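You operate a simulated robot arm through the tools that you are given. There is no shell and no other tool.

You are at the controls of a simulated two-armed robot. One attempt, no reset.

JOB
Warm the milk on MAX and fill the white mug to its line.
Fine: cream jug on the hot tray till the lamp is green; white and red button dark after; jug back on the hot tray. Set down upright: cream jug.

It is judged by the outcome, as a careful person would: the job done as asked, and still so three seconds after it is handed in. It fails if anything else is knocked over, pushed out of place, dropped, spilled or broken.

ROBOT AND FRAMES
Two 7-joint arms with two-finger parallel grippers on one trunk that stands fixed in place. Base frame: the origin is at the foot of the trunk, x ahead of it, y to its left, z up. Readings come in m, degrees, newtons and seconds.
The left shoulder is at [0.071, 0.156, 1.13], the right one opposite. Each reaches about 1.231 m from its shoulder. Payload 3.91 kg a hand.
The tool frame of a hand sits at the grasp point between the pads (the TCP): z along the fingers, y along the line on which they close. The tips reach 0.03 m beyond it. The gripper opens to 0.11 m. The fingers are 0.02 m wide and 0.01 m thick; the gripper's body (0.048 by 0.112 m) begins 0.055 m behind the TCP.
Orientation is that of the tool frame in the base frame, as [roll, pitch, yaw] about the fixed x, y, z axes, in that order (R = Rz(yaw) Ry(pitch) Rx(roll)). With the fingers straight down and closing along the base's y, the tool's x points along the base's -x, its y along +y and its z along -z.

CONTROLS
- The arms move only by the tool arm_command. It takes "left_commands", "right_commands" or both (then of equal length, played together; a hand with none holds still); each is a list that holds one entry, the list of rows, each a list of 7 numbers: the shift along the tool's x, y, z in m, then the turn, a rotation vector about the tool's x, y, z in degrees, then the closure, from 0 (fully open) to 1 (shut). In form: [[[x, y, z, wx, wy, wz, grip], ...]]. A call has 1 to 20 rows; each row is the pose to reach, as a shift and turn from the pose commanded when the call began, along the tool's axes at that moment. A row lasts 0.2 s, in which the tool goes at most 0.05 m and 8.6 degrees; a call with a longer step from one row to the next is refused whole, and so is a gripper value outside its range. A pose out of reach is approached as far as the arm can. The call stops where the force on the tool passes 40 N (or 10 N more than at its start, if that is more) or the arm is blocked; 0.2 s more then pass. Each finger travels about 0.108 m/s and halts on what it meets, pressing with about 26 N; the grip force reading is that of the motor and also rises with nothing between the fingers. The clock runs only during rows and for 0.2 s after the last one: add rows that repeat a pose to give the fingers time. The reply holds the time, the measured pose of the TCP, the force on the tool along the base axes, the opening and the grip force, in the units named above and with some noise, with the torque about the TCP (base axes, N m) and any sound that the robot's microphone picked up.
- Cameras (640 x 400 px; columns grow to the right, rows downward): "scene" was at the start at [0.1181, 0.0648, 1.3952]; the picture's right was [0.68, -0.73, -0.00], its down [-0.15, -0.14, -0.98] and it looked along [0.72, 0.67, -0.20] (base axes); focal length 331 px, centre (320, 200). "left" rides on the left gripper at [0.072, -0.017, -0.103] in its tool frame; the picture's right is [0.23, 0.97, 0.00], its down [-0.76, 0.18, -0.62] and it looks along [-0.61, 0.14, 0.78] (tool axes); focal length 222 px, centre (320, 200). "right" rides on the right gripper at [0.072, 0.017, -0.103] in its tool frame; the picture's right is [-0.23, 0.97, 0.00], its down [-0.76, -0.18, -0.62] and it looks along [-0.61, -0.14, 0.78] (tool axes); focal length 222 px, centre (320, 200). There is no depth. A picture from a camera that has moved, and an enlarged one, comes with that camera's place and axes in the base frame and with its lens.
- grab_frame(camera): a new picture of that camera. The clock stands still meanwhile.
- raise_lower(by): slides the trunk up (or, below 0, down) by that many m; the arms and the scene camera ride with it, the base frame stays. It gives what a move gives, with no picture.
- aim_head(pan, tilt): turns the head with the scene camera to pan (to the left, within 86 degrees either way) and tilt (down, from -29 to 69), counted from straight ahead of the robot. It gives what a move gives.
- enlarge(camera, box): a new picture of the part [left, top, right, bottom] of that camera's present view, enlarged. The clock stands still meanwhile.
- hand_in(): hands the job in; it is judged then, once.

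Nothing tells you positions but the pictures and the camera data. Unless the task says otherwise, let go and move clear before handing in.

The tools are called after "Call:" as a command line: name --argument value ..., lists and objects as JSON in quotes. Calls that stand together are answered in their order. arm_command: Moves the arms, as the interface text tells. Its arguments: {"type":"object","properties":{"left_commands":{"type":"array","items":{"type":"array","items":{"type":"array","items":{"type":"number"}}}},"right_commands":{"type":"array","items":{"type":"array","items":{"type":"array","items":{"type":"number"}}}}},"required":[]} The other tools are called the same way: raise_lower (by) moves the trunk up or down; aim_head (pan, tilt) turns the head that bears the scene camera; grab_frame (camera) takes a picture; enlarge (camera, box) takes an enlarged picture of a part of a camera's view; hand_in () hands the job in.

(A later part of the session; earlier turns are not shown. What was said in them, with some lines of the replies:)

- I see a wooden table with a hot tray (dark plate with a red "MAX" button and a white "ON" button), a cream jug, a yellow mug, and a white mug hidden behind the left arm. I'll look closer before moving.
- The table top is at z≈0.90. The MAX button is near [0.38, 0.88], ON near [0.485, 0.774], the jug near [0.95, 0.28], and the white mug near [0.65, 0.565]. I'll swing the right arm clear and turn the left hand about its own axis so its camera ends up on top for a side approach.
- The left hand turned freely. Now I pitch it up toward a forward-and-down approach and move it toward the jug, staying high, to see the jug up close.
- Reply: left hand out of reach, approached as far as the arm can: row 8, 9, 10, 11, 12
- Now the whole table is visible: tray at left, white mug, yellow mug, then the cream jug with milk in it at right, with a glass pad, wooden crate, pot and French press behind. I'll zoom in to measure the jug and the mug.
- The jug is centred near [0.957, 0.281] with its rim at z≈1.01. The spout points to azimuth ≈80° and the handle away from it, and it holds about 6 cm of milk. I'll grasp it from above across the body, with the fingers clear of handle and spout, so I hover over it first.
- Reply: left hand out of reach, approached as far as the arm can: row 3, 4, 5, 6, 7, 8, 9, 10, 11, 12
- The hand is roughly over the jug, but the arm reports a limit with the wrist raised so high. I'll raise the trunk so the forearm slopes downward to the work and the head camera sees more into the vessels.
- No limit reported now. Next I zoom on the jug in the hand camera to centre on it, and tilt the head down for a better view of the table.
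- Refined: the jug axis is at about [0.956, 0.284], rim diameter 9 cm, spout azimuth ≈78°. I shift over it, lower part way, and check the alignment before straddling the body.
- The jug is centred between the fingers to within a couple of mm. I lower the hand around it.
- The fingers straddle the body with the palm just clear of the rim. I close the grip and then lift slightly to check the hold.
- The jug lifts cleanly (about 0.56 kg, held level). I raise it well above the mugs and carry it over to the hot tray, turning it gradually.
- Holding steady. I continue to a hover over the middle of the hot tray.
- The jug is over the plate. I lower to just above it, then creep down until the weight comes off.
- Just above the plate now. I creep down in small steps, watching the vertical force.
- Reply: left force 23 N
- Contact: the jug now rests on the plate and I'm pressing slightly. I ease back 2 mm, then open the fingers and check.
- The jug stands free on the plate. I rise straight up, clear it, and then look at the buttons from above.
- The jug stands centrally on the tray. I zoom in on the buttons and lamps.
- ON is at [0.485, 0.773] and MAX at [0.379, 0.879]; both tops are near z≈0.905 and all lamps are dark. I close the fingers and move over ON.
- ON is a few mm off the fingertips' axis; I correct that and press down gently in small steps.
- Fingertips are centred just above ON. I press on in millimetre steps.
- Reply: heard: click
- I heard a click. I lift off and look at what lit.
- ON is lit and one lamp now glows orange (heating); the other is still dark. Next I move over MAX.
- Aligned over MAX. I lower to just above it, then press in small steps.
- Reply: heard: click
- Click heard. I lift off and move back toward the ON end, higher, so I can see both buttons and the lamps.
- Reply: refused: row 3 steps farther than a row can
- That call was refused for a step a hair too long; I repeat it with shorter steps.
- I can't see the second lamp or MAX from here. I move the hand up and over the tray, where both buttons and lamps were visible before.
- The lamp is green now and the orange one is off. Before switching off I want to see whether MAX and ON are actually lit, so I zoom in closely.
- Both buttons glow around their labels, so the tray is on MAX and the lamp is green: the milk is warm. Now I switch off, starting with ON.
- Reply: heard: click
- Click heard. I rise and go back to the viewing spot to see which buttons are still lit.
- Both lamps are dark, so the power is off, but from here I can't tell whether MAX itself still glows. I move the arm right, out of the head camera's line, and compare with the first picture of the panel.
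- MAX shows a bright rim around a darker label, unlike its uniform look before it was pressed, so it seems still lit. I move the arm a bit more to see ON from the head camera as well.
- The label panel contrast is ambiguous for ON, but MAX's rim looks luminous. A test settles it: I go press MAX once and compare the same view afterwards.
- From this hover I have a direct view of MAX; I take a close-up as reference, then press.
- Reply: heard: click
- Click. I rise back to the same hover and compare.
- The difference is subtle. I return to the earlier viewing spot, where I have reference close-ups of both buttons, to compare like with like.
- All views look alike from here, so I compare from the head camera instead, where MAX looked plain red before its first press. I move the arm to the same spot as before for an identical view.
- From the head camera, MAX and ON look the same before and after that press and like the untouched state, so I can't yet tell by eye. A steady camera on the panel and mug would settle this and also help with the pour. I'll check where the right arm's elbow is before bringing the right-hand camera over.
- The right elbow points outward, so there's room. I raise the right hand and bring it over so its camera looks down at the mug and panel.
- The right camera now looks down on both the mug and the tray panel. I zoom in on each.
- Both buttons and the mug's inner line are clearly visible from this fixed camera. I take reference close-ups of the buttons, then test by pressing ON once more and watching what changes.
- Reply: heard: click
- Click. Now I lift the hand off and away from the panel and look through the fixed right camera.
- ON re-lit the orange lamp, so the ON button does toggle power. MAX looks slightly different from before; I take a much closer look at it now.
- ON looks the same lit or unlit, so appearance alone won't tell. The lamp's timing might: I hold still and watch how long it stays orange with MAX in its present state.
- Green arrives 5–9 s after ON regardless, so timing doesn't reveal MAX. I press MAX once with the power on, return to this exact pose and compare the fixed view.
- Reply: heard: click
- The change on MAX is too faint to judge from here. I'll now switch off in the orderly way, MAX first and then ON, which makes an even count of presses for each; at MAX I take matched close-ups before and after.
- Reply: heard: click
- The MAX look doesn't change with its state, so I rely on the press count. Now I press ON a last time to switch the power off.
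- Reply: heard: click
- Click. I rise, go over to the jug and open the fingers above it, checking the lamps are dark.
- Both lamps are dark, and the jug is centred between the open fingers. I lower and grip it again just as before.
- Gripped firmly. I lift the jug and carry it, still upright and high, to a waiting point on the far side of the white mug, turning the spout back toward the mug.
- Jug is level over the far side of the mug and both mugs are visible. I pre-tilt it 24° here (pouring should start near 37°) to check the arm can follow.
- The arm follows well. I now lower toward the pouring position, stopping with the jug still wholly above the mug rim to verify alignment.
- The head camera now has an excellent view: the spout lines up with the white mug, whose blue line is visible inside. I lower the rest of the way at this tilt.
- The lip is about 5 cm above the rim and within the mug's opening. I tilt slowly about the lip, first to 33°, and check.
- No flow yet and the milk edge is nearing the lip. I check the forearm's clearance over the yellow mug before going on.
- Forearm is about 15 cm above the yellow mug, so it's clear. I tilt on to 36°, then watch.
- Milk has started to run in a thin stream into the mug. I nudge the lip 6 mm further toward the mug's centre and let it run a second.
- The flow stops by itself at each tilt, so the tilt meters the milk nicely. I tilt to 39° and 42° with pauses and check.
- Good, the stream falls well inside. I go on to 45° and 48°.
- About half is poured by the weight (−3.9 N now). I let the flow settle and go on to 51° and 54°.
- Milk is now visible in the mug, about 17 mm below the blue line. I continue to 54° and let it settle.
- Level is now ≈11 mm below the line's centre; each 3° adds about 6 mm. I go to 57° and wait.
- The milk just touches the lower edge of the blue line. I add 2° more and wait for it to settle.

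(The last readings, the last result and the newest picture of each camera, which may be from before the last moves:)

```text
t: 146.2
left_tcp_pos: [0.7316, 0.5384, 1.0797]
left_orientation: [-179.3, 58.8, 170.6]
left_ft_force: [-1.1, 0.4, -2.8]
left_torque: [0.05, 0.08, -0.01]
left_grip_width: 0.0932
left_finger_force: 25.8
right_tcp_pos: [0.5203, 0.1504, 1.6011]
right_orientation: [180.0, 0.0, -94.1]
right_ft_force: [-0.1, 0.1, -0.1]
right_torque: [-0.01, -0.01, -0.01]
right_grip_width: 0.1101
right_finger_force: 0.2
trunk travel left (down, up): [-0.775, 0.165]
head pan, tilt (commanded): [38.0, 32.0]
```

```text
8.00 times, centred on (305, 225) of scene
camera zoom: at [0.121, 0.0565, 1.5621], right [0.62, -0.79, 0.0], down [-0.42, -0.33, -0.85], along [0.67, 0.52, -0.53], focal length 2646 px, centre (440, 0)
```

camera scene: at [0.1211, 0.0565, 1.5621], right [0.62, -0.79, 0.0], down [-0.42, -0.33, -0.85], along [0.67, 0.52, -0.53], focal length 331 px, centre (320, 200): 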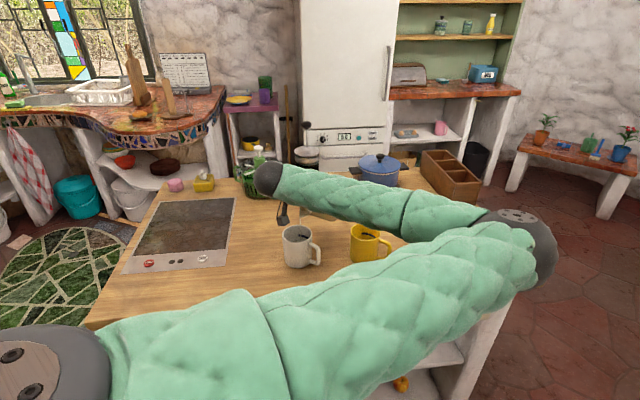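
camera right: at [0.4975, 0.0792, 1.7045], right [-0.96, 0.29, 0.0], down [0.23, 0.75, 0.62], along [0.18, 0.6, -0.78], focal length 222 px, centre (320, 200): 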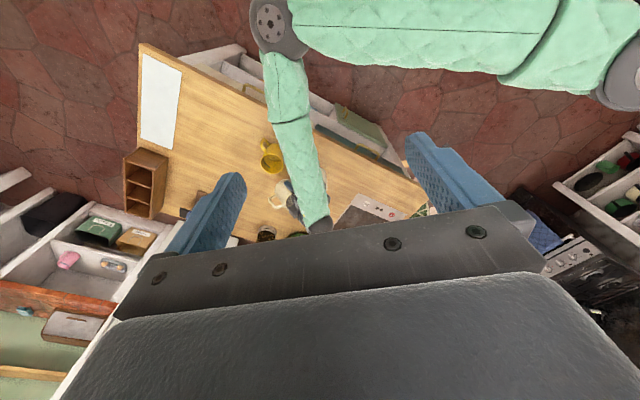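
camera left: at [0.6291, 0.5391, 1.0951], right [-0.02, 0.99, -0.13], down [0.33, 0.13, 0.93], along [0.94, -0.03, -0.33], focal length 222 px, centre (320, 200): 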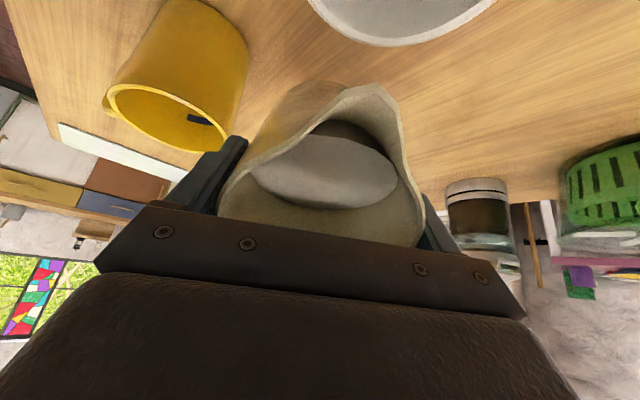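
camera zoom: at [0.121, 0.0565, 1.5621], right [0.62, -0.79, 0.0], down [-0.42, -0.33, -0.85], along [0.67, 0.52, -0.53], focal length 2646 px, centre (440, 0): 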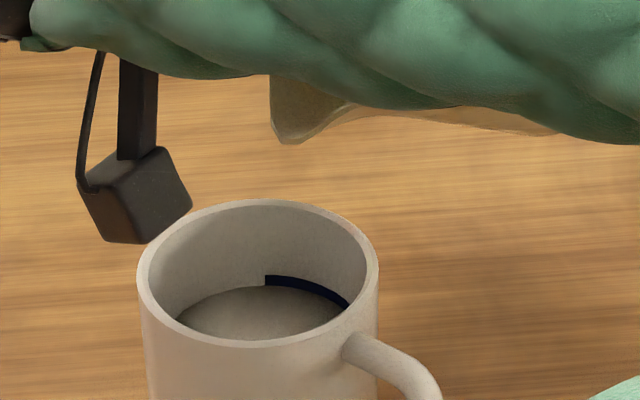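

The milk stands about a third of the way up the blue line. I add just 0.6° more to bring it to the middle of the line.

Call:
arm_command --left_commands '[[[-0.0004, 0, -0.0006, 0, -0.6, 0, 1], [-0.0004, 0, -0.0006, 0, -0.6, 0, 1], [-0.0004, 0, -0.0006, 0, -0.6, 0, 1], [-0.0004, 0, -0.0006, 0, -0.6, 0, 1], [-0.0004, 0, -0.0006, 0, -0.6, 0, 1], [-0.0004, 0, -0.0006, 0, -0.6, 0, 1]]]'

Call:
enlarge --camera "scene" --box '[285, 218, 315, 248]'

```text
t: 147.6
left_tcp_pos: [0.7301, 0.5386, 1.0813]
left_orientation: [-179.2, 59.4, 170.6]
left_ft_force: [-0.1, 0.5, -3.4]
left_torque: [-0.01, 0.1, -0.02]
left_grip_width: 0.0931
left_finger_force: 26.4
right_tcp_pos: [0.5204, 0.15, 1.6014]
right_orientation: [-179.9, -0.1, -94.1]
right_ft_force: [0.8, -0.3, 0.0]
right_torque: [0.0, 0.0, 0.02]
right_grip_width: 0.11
right_finger_force: 0.0
trunk travel left (down, up): [-0.775, 0.165]
head pan, tilt (commanded): [38.0, 32.0]
```

```text
13.33 times, centred on (300, 233) of scene
camera zoom: at [0.121, 0.0565, 1.5621], right [0.62, -0.79, 0.0], down [-0.42, -0.33, -0.85], along [0.67, 0.52, -0.53], focal length 4410 px, centre (587, -240)
```

zoom: 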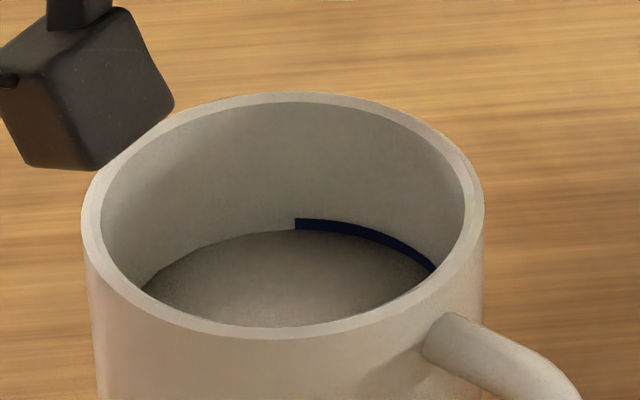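

The milk now stands at the middle of the blue line. I tip the jug back about the lip, lifting away as it comes upright.

Call:
arm_command --left_commands '[[[0.0016, 0, 0.0039, 0, 4.6, 0, 1], [0.003, 0, 0.0075, 0, 9.6, 0, 1], [0.0014, 0, 0.0087, 0, 14.6, 0, 1], [-0.005, 0, 0.0063, 0, 19.6, 0, 1], [-0.0214, 0, -0.0025, 0, 24.6, 0, 1], [-0.0418, 0, -0.0142, 0, 29.6, 0, 1], [-0.0649, 0, -0.0284, 0, 35.6, 0, 1], [-0.0879, 0, -0.0435, 0, 41.6, 0, 1], [-0.1105, 0, -0.0593, 0, 47.6, 0, 1], [-0.1286, 0, -0.0733, 0, 53.6, 0, 1], [-0.1381, 0, -0.0832, 0, 59.6, 0, 1], [-0.1381, 0, -0.0832, 0, 59.6, 0, 1], [-0.1381, 0, -0.0832, 0, 59.6, 0, 1]]]'

Call:
enlarge --camera "scene" --box '[285, 218, 315, 248]'

Call:
grab_frame --camera "scene"

Call:
grab_frame --camera "left"

```text
t: 150.3
left_tcp_pos: [0.7304, 0.5391, 1.2428]
left_orientation: [-179.6, -0.2, 169.9]
left_ft_force: [0.1, 0.2, -2.0]
left_torque: [0.0, 0.03, -0.01]
left_grip_width: 0.0931
left_finger_force: 26.0
right_tcp_pos: [0.52, 0.1499, 1.6014]
right_orientation: [180.0, 0.1, -94.0]
right_ft_force: [-0.1, 0.4, 0.4]
right_torque: [0.02, -0.01, -0.01]
right_grip_width: 0.1099
right_finger_force: 0.1
trunk travel left (down, up): [-0.775, 0.165]
head pan, tilt (commanded): [38.0, 32.0]
```

```text
13.33 times, centred on (300, 233) of scene
camera zoom: at [0.121, 0.0564, 1.5621], right [0.62, -0.79, 0.0], down [-0.42, -0.33, -0.85], along [0.67, 0.52, -0.53], focal length 4410 px, centre (587, -240)
```

zoom: 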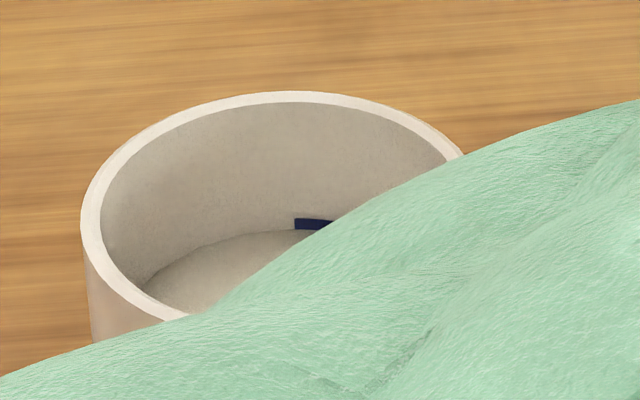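

```text
taken
camera scene: at [0.121, 0.0564, 1.5621], right [0.62, -0.79, 0.0], down [-0.42, -0.33, -0.85], along [0.67, 0.52, -0.53], focal length 331 px, centre (320, 200)
```

scene: 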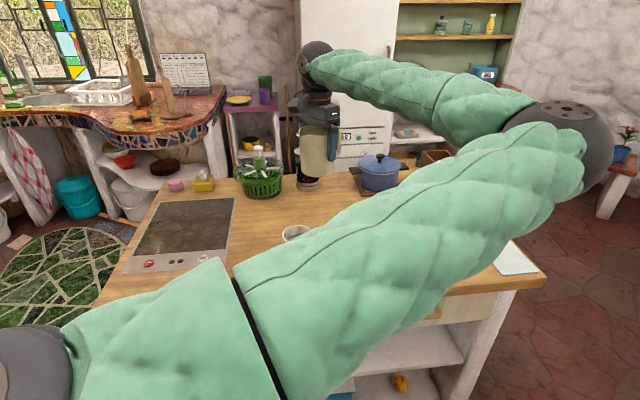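

```text
taken
camera left: at [0.6573, 0.5351, 1.3453], right [-0.05, 1.0, -0.01], down [0.79, 0.05, 0.62], along [0.62, 0.03, -0.79], focal length 222 px, centre (320, 200)
```

left: 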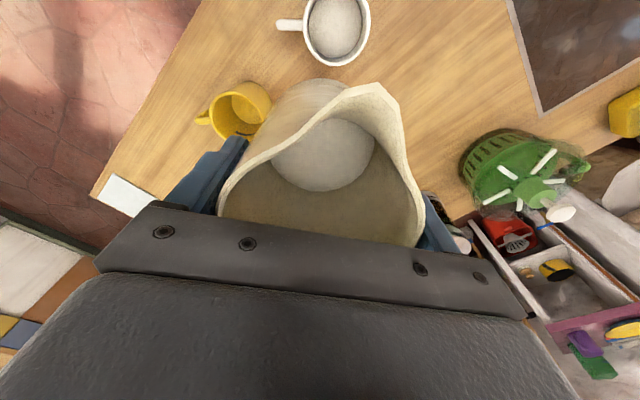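

The mug is filled to its line and nothing spilled; a little milk stays in the jug. I carry the jug, upright and high, back over the hot tray.

Call:
arm_command --left_commands '[[[0.005, 0.008, 0, 0, 0, 1, 1], [0.016, 0.026, 0, 0, 0, 3, 1], [0.032, 0.053, 0, 0, 0, 6, 1], [0.05, 0.083, 0, 0, 0, 9, 1], [0.068, 0.113, 0, 0, 0, 12, 1], [0.086, 0.143, 0, 0, 0, 15.5, 1], [0.104, 0.173, 0, 0, 0, 19, 1], [0.122, 0.203, 0, 0, 0, 22.5, 1], [0.14, 0.233, 0, 0, 0, 26, 1], [0.158, 0.263, 0, 0, 0, 29.5, 1], [0.176, 0.293, 0, 0, 0, 33, 1], [0.194, 0.323, 0, 0, 0, 36, 1], [0.212, 0.352, 0, 0, 0, 39, 1], [0.227, 0.377, 0, 0, 0, 41, 1], [0.2356, 0.3906, 0, 0, 0, 42, 1], [0.2356, 0.3906, 0, 0, 0, 42, 1]]]'

Call:
grab_frame --camera "left"

Call:
grab_frame --camera "scene"

Call:
enlarge --camera "scene" --box '[270, 205, 400, 285]'

```text
t: 153.8
left_tcp_pos: [0.566, 0.9653, 1.2405]
left_orientation: [-179.6, 0.0, 127.9]
left_ft_force: [0.3, -0.1, -2.6]
left_torque: [-0.01, 0.02, -0.02]
left_grip_width: 0.093
left_finger_force: 26.2
right_tcp_pos: [0.5194, 0.1503, 1.6004]
right_orientation: [179.9, -0.1, -94.0]
right_ft_force: [0.1, 0.2, -0.2]
right_torque: [-0.01, -0.02, 0.0]
right_grip_width: 0.1101
right_finger_force: 0.0
trunk travel left (down, up): [-0.775, 0.165]
head pan, tilt (commanded): [38.0, 32.0]
```

```text
taken
camera left: at [0.5094, 1.0124, 1.3436], right [0.63, 0.78, -0.01], down [0.61, -0.49, 0.62], along [0.48, -0.4, -0.78], focal length 222 px, centre (320, 200)
```

left: 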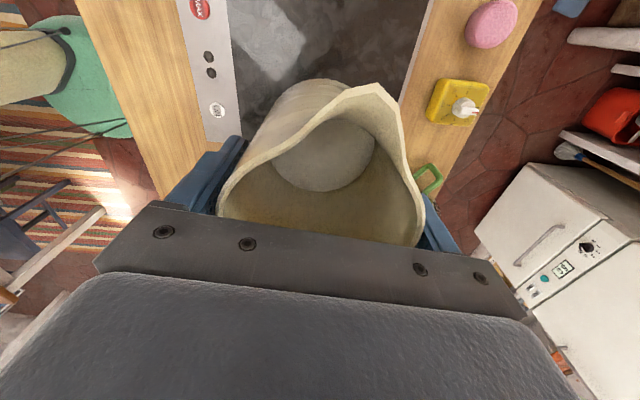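

```text
taken
camera scene: at [0.1212, 0.0565, 1.5621], right [0.62, -0.79, 0.0], down [-0.42, -0.33, -0.85], along [0.67, 0.52, -0.53], focal length 331 px, centre (320, 200)
```

scene: 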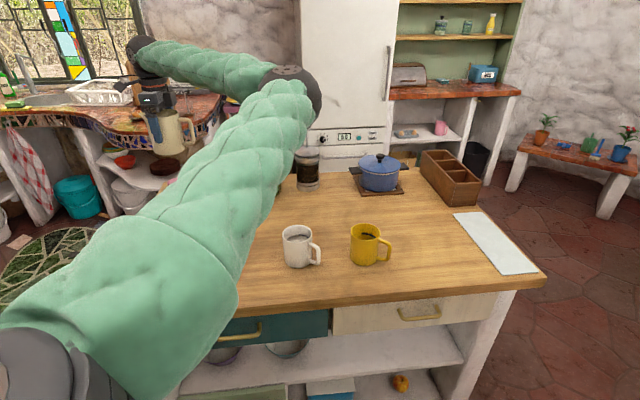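

```text
4.92 times, centred on (335, 245) of scene
camera zoom: at [0.1212, 0.0565, 1.5621], right [0.62, -0.79, 0.0], down [-0.42, -0.33, -0.85], along [0.67, 0.52, -0.53], focal length 1628 px, centre (246, -22)
```

zoom: 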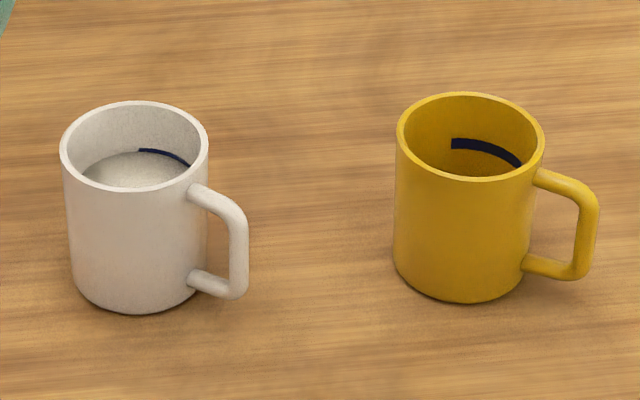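

The white mug holds milk at its line and nothing is spilled. I lower the jug toward the middle of the tray.

Call:
arm_command --left_commands '[[[0, 0, 0.015, 0, 0, 0, 1], [0, 0, 0.045, 0, 0, 0, 1], [0, 0, 0.085, 0, 0, 0, 1], [0, 0, 0.125, 0, 0, 0, 1], [0, 0, 0.165, 0, 0, 0, 1], [0, 0, 0.2, 0, 0, 0, 1], [0, 0, 0.225, 0, 0, 0, 1], [0, 0, 0.242, 0, 0, 0, 1], [0, 0, 0.252, 0, 0, 0, 1], [0, 0, 0.2575, 0, 0, 0, 1], [0, 0, 0.2575, 0, 0, 0, 1]]]'

Call:
grab_frame --camera "left"

Call:
arm_command --left_commands '[[[0, 0, 0.002, 0, 0, 0, 1], [0, 0, 0.004, 0, 0, 0, 1], [0, 0, 0.006, 0, 0, 0, 1], [0, 0, 0.007, 0, 0, 0, 1], [0, 0, 0.007, 0, 0, 0, 1]]]'

```text
t: 156.2
left_tcp_pos: [0.5641, 0.9636, 0.9833]
left_orientation: [-179.6, 0.1, 128.1]
left_ft_force: [-0.5, 0.2, -3.1]
left_torque: [0.02, -0.01, 0.01]
left_grip_width: 0.0927
left_finger_force: 26.4
right_tcp_pos: [0.5194, 0.1503, 1.6004]
right_orientation: [180.0, 0.0, -94.0]
right_ft_force: [0.4, 0.3, -0.1]
right_torque: [-0.01, 0.0, -0.02]
right_grip_width: 0.11
right_finger_force: 0.0
trunk travel left (down, up): [-0.775, 0.165]
head pan, tilt (commanded): [38.0, 32.0]
```

```text
taken
camera left: at [0.5077, 1.0108, 1.0855], right [0.63, 0.78, -0.01], down [0.61, -0.49, 0.62], along [0.48, -0.4, -0.78], focal length 222 px, centre (320, 200)
```

left: 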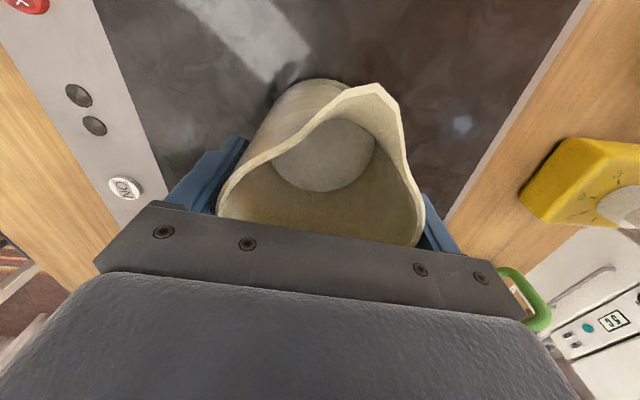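

```text
t: 157.3
left_tcp_pos: [0.5655, 0.9657, 0.9758]
left_orientation: [-179.5, 0.1, 127.9]
left_ft_force: [-0.3, -0.5, -2.7]
left_torque: [0.04, -0.04, 0.03]
left_grip_width: 0.0931
left_finger_force: 25.8
right_tcp_pos: [0.5196, 0.1516, 1.6015]
right_orientation: [179.9, 0.0, -94.0]
right_ft_force: [0.6, -0.3, 0.0]
right_torque: [0.03, -0.02, -0.04]
right_grip_width: 0.1098
right_finger_force: 0.0
trunk travel left (down, up): [-0.775, 0.165]
head pan, tilt (commanded): [38.0, 32.0]
```

Call:
arm_command --left_commands '[[[0, 0, 0.0008, 0, 0, 0, 1], [0, 0, 0.0015, 0, 0, 0, 1]]]'

Call:
arm_command --left_commands '[[[0, 0, 0.0005, 0, 0, 0, 1], [0, 0, 0.001, 0, 0, 0, 1]]]'

```text
t: 157.9
left_tcp_pos: [0.5642, 0.9636, 0.9757]
left_orientation: [-179.6, -0.1, 127.8]
left_ft_force: [0.3, -0.3, -1.2]
left_torque: [0.05, -0.1, 0.03]
left_grip_width: 0.0931
left_finger_force: 25.7
right_tcp_pos: [0.5204, 0.1506, 1.6011]
right_orientation: [180.0, 0.0, -94.1]
right_ft_force: [-0.1, 0.5, -0.2]
right_torque: [-0.01, 0.0, 0.01]
right_grip_width: 0.1101
right_finger_force: 0.1
trunk travel left (down, up): [-0.775, 0.165]
head pan, tilt (commanded): [38.0, 32.0]
```

```text
t: 158.6
left_tcp_pos: [0.5641, 0.9623, 0.9748]
left_orientation: [-179.5, 0.1, 127.8]
left_ft_force: [2.0, 3.7, 7.1]
left_torque: [0.08, -0.47, 0.11]
left_grip_width: 0.0929
left_finger_force: 25.9
right_tcp_pos: [0.5186, 0.1507, 1.6011]
right_orientation: [180.0, 0.0, -94.0]
right_ft_force: [-0.6, -0.3, -0.3]
right_torque: [-0.01, 0.03, 0.02]
right_grip_width: 0.11
right_finger_force: 0.1
trunk travel left (down, up): [-0.775, 0.165]
head pan, tilt (commanded): [38.0, 32.0]
```

The jug is seated on the plate. I ease off slightly, release, and rise clear.

Call:
arm_command --left_commands '[[[0, 0, -0.0008, 0, 0, 0, 1], [0, 0, -0.0008, 0, 0, 0, 0.1], [0, 0, -0.0008, 0, 0, 0, 0.05], [0, 0, -0.0008, 0, 0, 0, 0], [0, 0, -0.0008, 0, 0, 0, 0], [0, 0, -0.0008, 0, 0, 0, 0]]]'

Call:
grab_frame --camera "left"

Call:
arm_command --left_commands '[[[0, 0, -0.02, 0, 0, 0, 0], [0, 0, -0.05, 0, 0, 0, 0], [0, 0, -0.09, 0, 0, 0, 0], [0, 0, -0.13, 0, 0, 0, 0], [0, 0, -0.17, 0, 0, 0, 0], [0, 0, -0.21, 0, 0, 0, 0], [0, 0, -0.24, 0, 0, 0, 0], [0, 0, -0.24, 0, 0, 0, 0]]]'

Call:
grab_frame --camera "left"

```text
t: 159.9
left_tcp_pos: [0.5636, 0.9629, 0.9745]
left_orientation: [-179.5, -0.1, 127.9]
left_ft_force: [-0.7, 0.1, -0.6]
left_torque: [0.03, -0.02, 0.01]
left_grip_width: 0.11
left_finger_force: 0.0
right_tcp_pos: [0.519, 0.1508, 1.6008]
right_orientation: [-179.9, 0.0, -93.9]
right_ft_force: [0.3, 0.3, -0.3]
right_torque: [0.01, -0.02, -0.01]
right_grip_width: 0.1101
right_finger_force: 0.0
trunk travel left (down, up): [-0.775, 0.165]
head pan, tilt (commanded): [38.0, 32.0]
```

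```text
taken
camera left: at [0.5076, 1.0103, 1.0772], right [0.63, 0.78, -0.01], down [0.61, -0.49, 0.62], along [0.48, -0.4, -0.78], focal length 222 px, centre (320, 200)
```

left: 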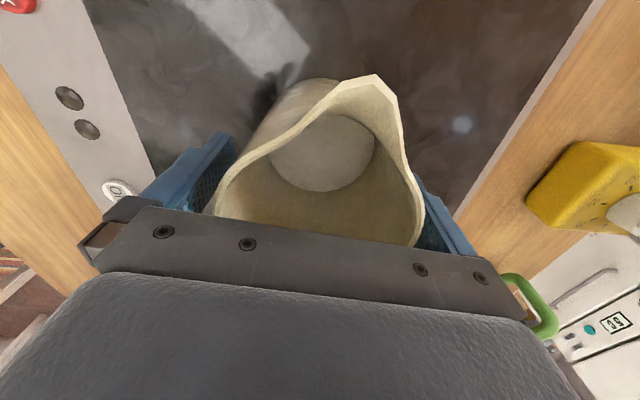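

```text
t: 161.8
left_tcp_pos: [0.5653, 0.9657, 1.2151]
left_orientation: [-179.4, -0.1, 127.9]
left_ft_force: [-0.3, 0.2, 0.1]
left_torque: [0.0, -0.02, 0.0]
left_grip_width: 0.1097
left_finger_force: 0.0
right_tcp_pos: [0.5196, 0.1504, 1.6004]
right_orientation: [179.9, 0.0, -94.0]
right_ft_force: [-0.4, 1.1, -0.4]
right_torque: [0.0, 0.0, -0.03]
right_grip_width: 0.1101
right_finger_force: 0.0
trunk travel left (down, up): [-0.775, 0.165]
head pan, tilt (commanded): [38.0, 32.0]
```

```text
taken
camera left: at [0.5094, 1.0126, 1.3174], right [0.63, 0.78, -0.01], down [0.61, -0.49, 0.62], along [0.48, -0.4, -0.78], focal length 222 px, centre (320, 200)
```

left: 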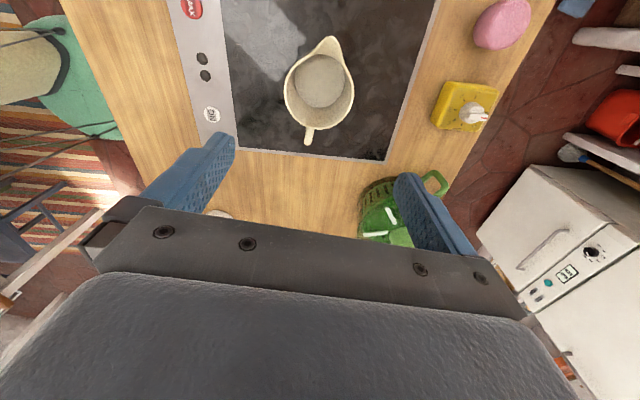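

The jug stands upright on the tray, lamps dark. I compare the panel now with the same close-up I took before anything was pressed.

Call:
enlarge --camera "left" --box '[150, 0, 260, 140]'

Call:
enlarge --camera "left" --box '[250, 20, 390, 170]'

Call:
enlarge --camera "right" --box '[340, 180, 420, 230]'

Call:
enlarge --camera "right" --box '[295, 150, 345, 205]'

```text
2.86 times, centred on (205, 70) of left
camera zoom: at [0.5094, 1.0126, 1.3174], right [0.63, 0.78, -0.01], down [0.61, -0.49, 0.62], along [0.48, -0.4, -0.78], focal length 635 px, centre (649, 571)
```

zoom: 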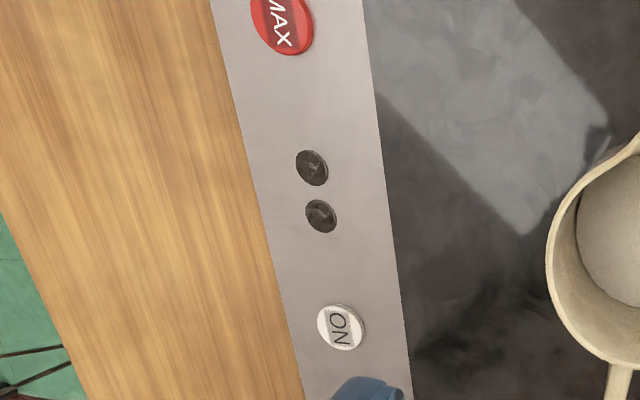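

```text
2.67 times, centred on (320, 95) of left
camera zoom: at [0.5094, 1.0126, 1.3174], right [0.63, 0.78, -0.01], down [0.61, -0.49, 0.62], along [0.48, -0.4, -0.78], focal length 592 px, centre (320, 480)
```

zoom: 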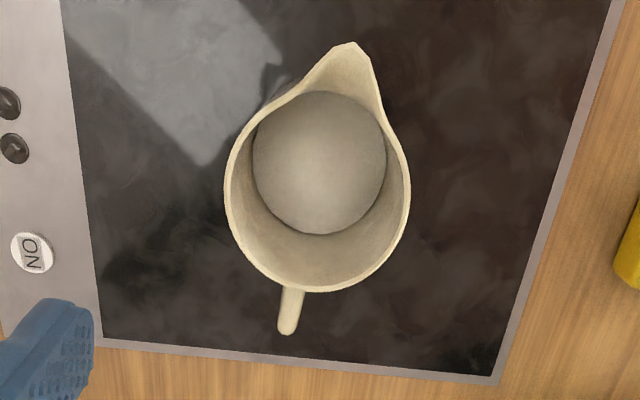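

```text
8.00 times, centred on (380, 205) of right
camera zoom: at [0.4974, 0.0797, 1.7045], right [-0.96, 0.29, 0.0], down [0.23, 0.75, 0.62], along [0.18, 0.6, -0.78], focal length 1777 px, centre (-160, 160)
```

zoom: 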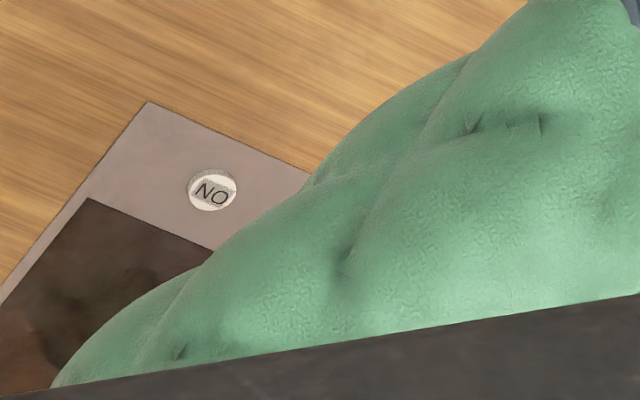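

```text
7.27 times, centred on (320, 178) of right
camera zoom: at [0.4974, 0.0797, 1.7045], right [-0.96, 0.29, 0.0], down [0.23, 0.75, 0.62], along [0.18, 0.6, -0.78], focal length 1615 px, centre (320, 364)
```

zoom: 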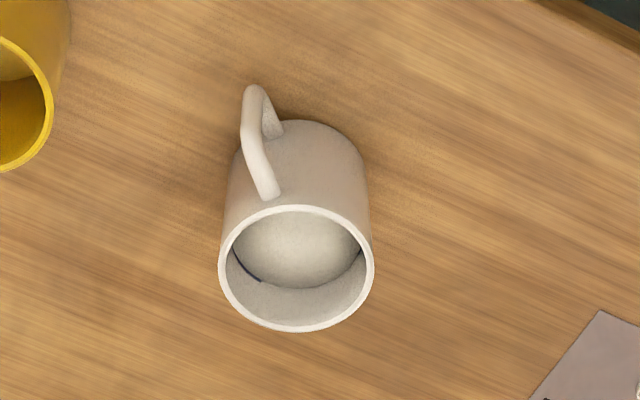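

The mug and jug look right. I withdraw the left arm to the same resting spot as before so I can inspect both buttons from the head and right cameras in matching views.

Call:
arm_command --left_commands '[[[-0.02, 0, -0.02, 0, 0, 0, 0], [-0.06, 0.001, -0.04, 0, 0, 0, 0], [-0.1, 0.001, -0.05, 0, 0, 0, 0.3], [-0.14, 0.002, -0.05, 0, 0, 0, 0.6], [-0.18, 0.002, -0.05, 0, 0, 0, 0.6], [-0.22, 0.003, -0.05, 0, 0, 0, 0.6], [-0.26, 0.003, -0.05, 0, 0, 0, 0.6], [-0.3, 0.004, -0.05, 0, 0, 0, 0.6], [-0.34, 0.004, -0.05, 0, 0, 0, 0.6], [-0.38, 0.005, -0.05, 0, 0, 0, 0.6], [-0.42, 0.005, -0.05, 0, 0, 0, 0.6], [-0.46, 0.005, -0.05, 0, 0, 0, 0.6], [-0.5, 0.005, -0.05, 0, 0, 0, 0.6], [-0.53, 0.005, -0.05, 0, 0, 0, 0.6], [-0.552, -0.044, -0.05, 0, 0, 0, 0.6], [-0.552, -0.044, -0.05, 0, 0, 0, 0.6]]]'

Call:
grab_frame --camera "scene"

```text
refused: row 15 steps farther than a row can; nothing moved
```

```text
taken
camera scene: at [0.1211, 0.057, 1.5621], right [0.62, -0.79, 0.0], down [-0.42, -0.33, -0.85], along [0.67, 0.52, -0.53], focal length 331 px, centre (320, 200)
```

scene: 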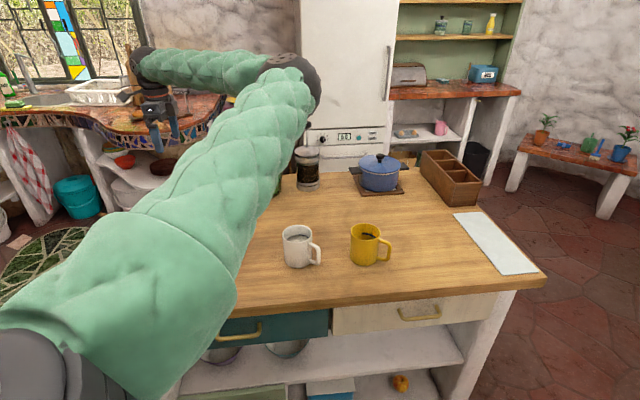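

I repeat that withdrawal with even steps.

Call:
arm_command --left_commands '[[[-0.015, -0.001, -0.02, 0, 0, 0, 0], [-0.05, -0.004, -0.04, 0, 0, 0, 0], [-0.09, -0.007, -0.05, 0, 0, 0, 0.3], [-0.13, -0.01, -0.05, 0, 0, 0, 0.6], [-0.17, -0.013, -0.05, 0, 0, 0, 0.6], [-0.21, -0.016, -0.05, 0, 0, 0, 0.6], [-0.25, -0.019, -0.05, 0, 0, 0, 0.6], [-0.29, -0.022, -0.05, 0, 0, 0, 0.6], [-0.33, -0.025, -0.05, 0, 0, 0, 0.6], [-0.37, -0.029, -0.05, 0, 0, 0, 0.6], [-0.41, -0.032, -0.05, 0, 0, 0, 0.6], [-0.45, -0.035, -0.05, 0, 0, 0, 0.6], [-0.49, -0.038, -0.05, 0, 0, 0, 0.6], [-0.53, -0.041, -0.05, 0, 0, 0, 0.6], [-0.5534, -0.043, -0.05, 0, 0, 0, 0.6], [-0.5534, -0.043, -0.05, 0, 0, 0, 0.6]]]'

Call:
enlarge --camera "right" --box '[358, 196, 376, 212]'

Call:
enlarge --camera "right" --box '[383, 207, 401, 223]'

Call:
enlarge --camera "scene" --box '[110, 190, 250, 300]'

Call:
enlarge --camera "scene" --box '[135, 250, 160, 275]'

```text
t: 165.2
left_tcp_pos: [0.8734, 0.5039, 1.2659]
left_orientation: [-179.5, 0.0, 128.0]
left_ft_force: [0.1, 0.2, 0.2]
left_torque: [0.0, -0.01, -0.02]
left_grip_width: 0.044
left_finger_force: 0.1
right_tcp_pos: [0.5207, 0.1498, 1.6019]
right_orientation: [180.0, 0.0, -94.0]
right_ft_force: [-0.4, 0.0, -0.1]
right_torque: [0.03, -0.02, 0.0]
right_grip_width: 0.1101
right_finger_force: 0.0
trunk travel left (down, up): [-0.775, 0.165]
head pan, tilt (commanded): [38.0, 32.0]
```

```text
16.00 times, centred on (367, 204) of right
camera zoom: at [0.4969, 0.0793, 1.7047], right [-0.96, 0.29, 0.0], down [0.23, 0.75, 0.62], along [0.18, 0.6, -0.78], focal length 3554 px, centre (-432, 136)
```

zoom: 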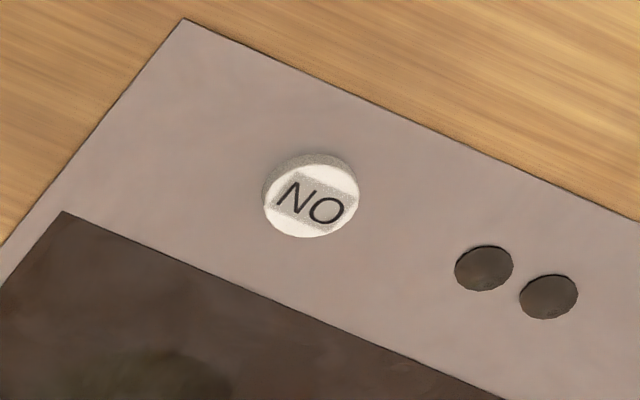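

```text
16.00 times, centred on (392, 215) of right
camera zoom: at [0.4969, 0.0793, 1.7047], right [-0.96, 0.29, 0.0], down [0.23, 0.75, 0.62], along [0.18, 0.6, -0.78], focal length 3554 px, centre (-832, -40)
```

zoom: 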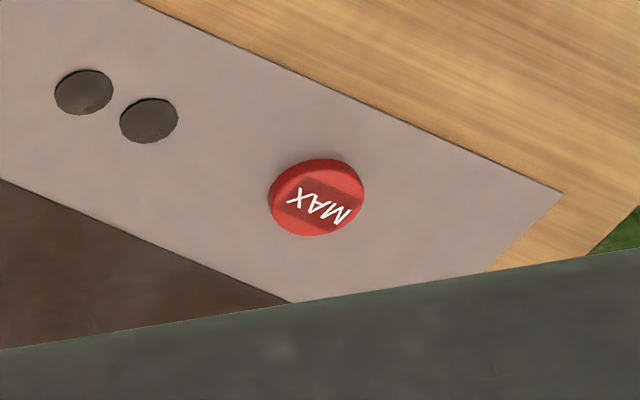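

```text
3.64 times, centred on (180, 245) of scene
camera zoom: at [0.1207, 0.0568, 1.5621], right [0.62, -0.79, 0.0], down [-0.42, -0.33, -0.85], along [0.67, 0.52, -0.53], focal length 1203 px, centre (829, 36)
```

zoom: 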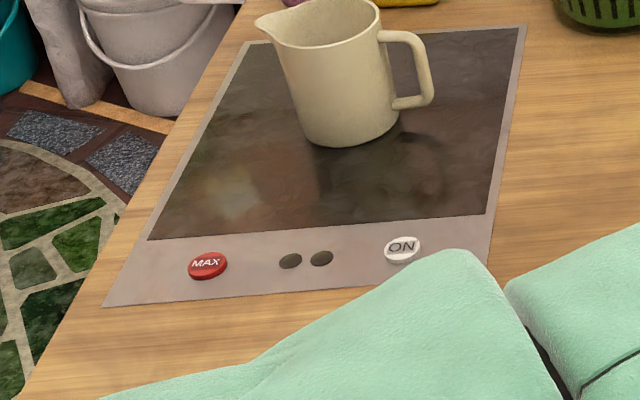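

```text
16.00 times, centred on (148, 262) of scene
camera zoom: at [0.1207, 0.0568, 1.5621], right [0.62, -0.79, 0.0], down [-0.42, -0.33, -0.85], along [0.67, 0.52, -0.53], focal length 5292 px, centre (3080, -800)
```

zoom: 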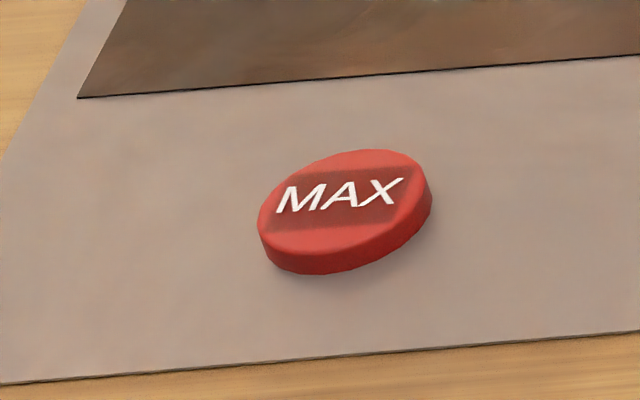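

Both lamps are dark and both buttons look as they did in the switched-off state; the jug stands upright on the tray. A last overall check of the scene before handing in.

Call:
grab_frame --camera "right"

Call:
grab_frame --camera "left"

Call:
enlarge --camera "left" --box '[200, 0, 440, 160]'

Call:
enlarge --camera "right" --box '[295, 150, 345, 205]'

```text
taken
camera right: at [0.4969, 0.0793, 1.7047], right [-0.96, 0.29, 0.0], down [0.23, 0.75, 0.62], along [0.18, 0.6, -0.78], focal length 222 px, centre (320, 200)
```

right: 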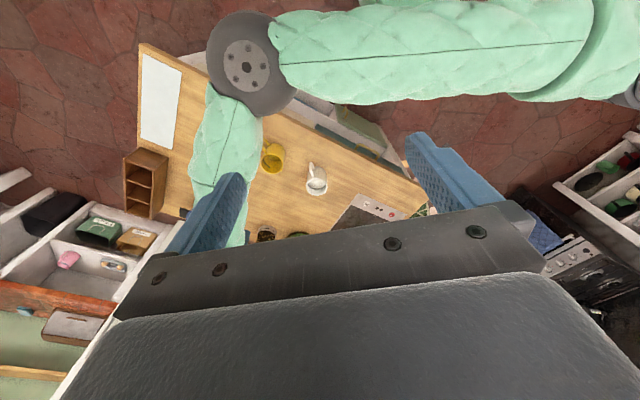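

```text
taken
camera left: at [0.8165, 0.5492, 1.3691], right [0.63, 0.78, -0.01], down [0.61, -0.49, 0.62], along [0.48, -0.4, -0.78], focal length 222 px, centre (320, 200)
```

left: 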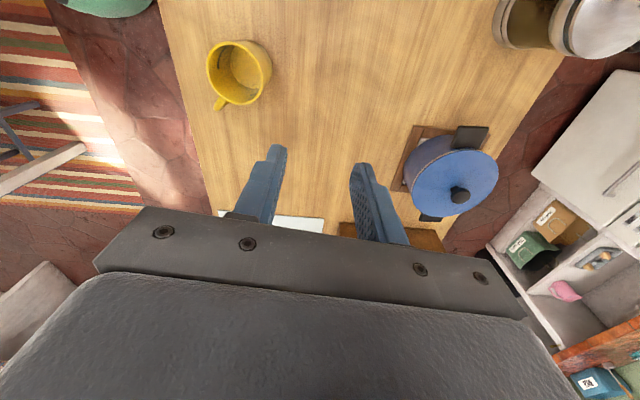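

```text
2.50 times, centred on (320, 80) of left
camera zoom: at [0.8165, 0.5492, 1.3691], right [0.63, 0.78, -0.01], down [0.61, -0.49, 0.62], along [0.48, -0.4, -0.78], focal length 555 px, centre (320, 500)
```

zoom: 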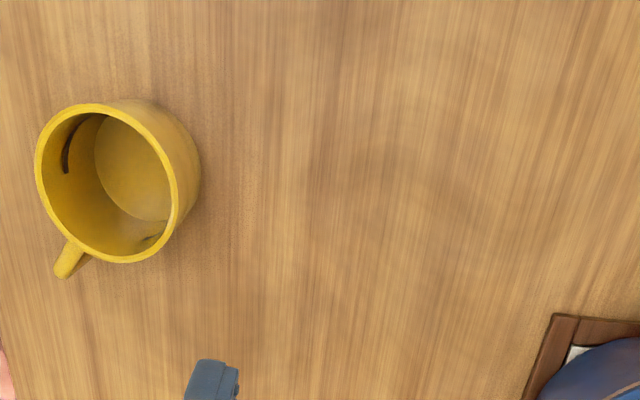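

```text
7.27 times, centred on (320, 178) of right
camera zoom: at [0.4969, 0.0793, 1.7047], right [-0.96, 0.29, 0.0], down [0.23, 0.75, 0.62], along [0.18, 0.6, -0.78], focal length 1615 px, centre (320, 364)
```

zoom: 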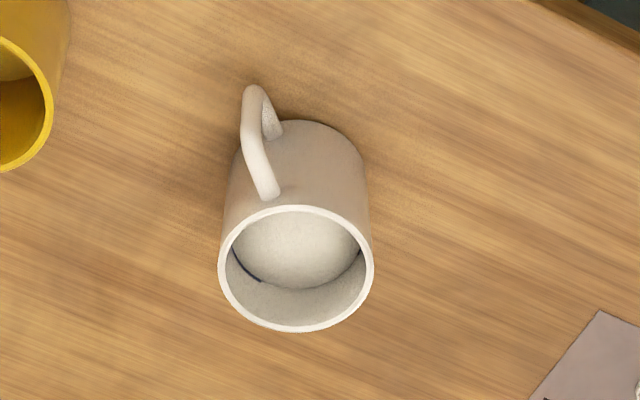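

The white mug is filled to its line and the table is clean. The yellow mug and the other things stand where they were, the jug is upright on the tray, both lamps are dark, and both hands are clear. I couldn't tell from their look whether the white and red buttons light up, so that they are off rests on the dark lamps and an even number of presses on each. I hand the job in.

Call:
hand_in

```text
The job is handed in.
```

I warmed the milk on MAX, filled the white mug to its line and set the jug back upright on the hot tray, then handed the job in. I can't fully confirm that the red button is dark.

- **Warming:** The jug stood on the tray with ON and MAX pressed until the lamp turned green.
- **Buttons:** ON and MAX look the same in the pictures whether they are on or off. Both lamps are dark, so the power is off. For MAX I am relying on having pressed it four times in all, the same as ON. Along the way I switched the tray on a second time to test this, and the lamp went orange and then green again before I switched it off.
- **Pour:** The milk in the white mug stands at about the middle of the blue line, with no spill visible. A little milk is left in the jug.
- **Everything else:** As far as the pictures show, nothing else was moved or knocked over. Both hands are empty and clear of the table things.
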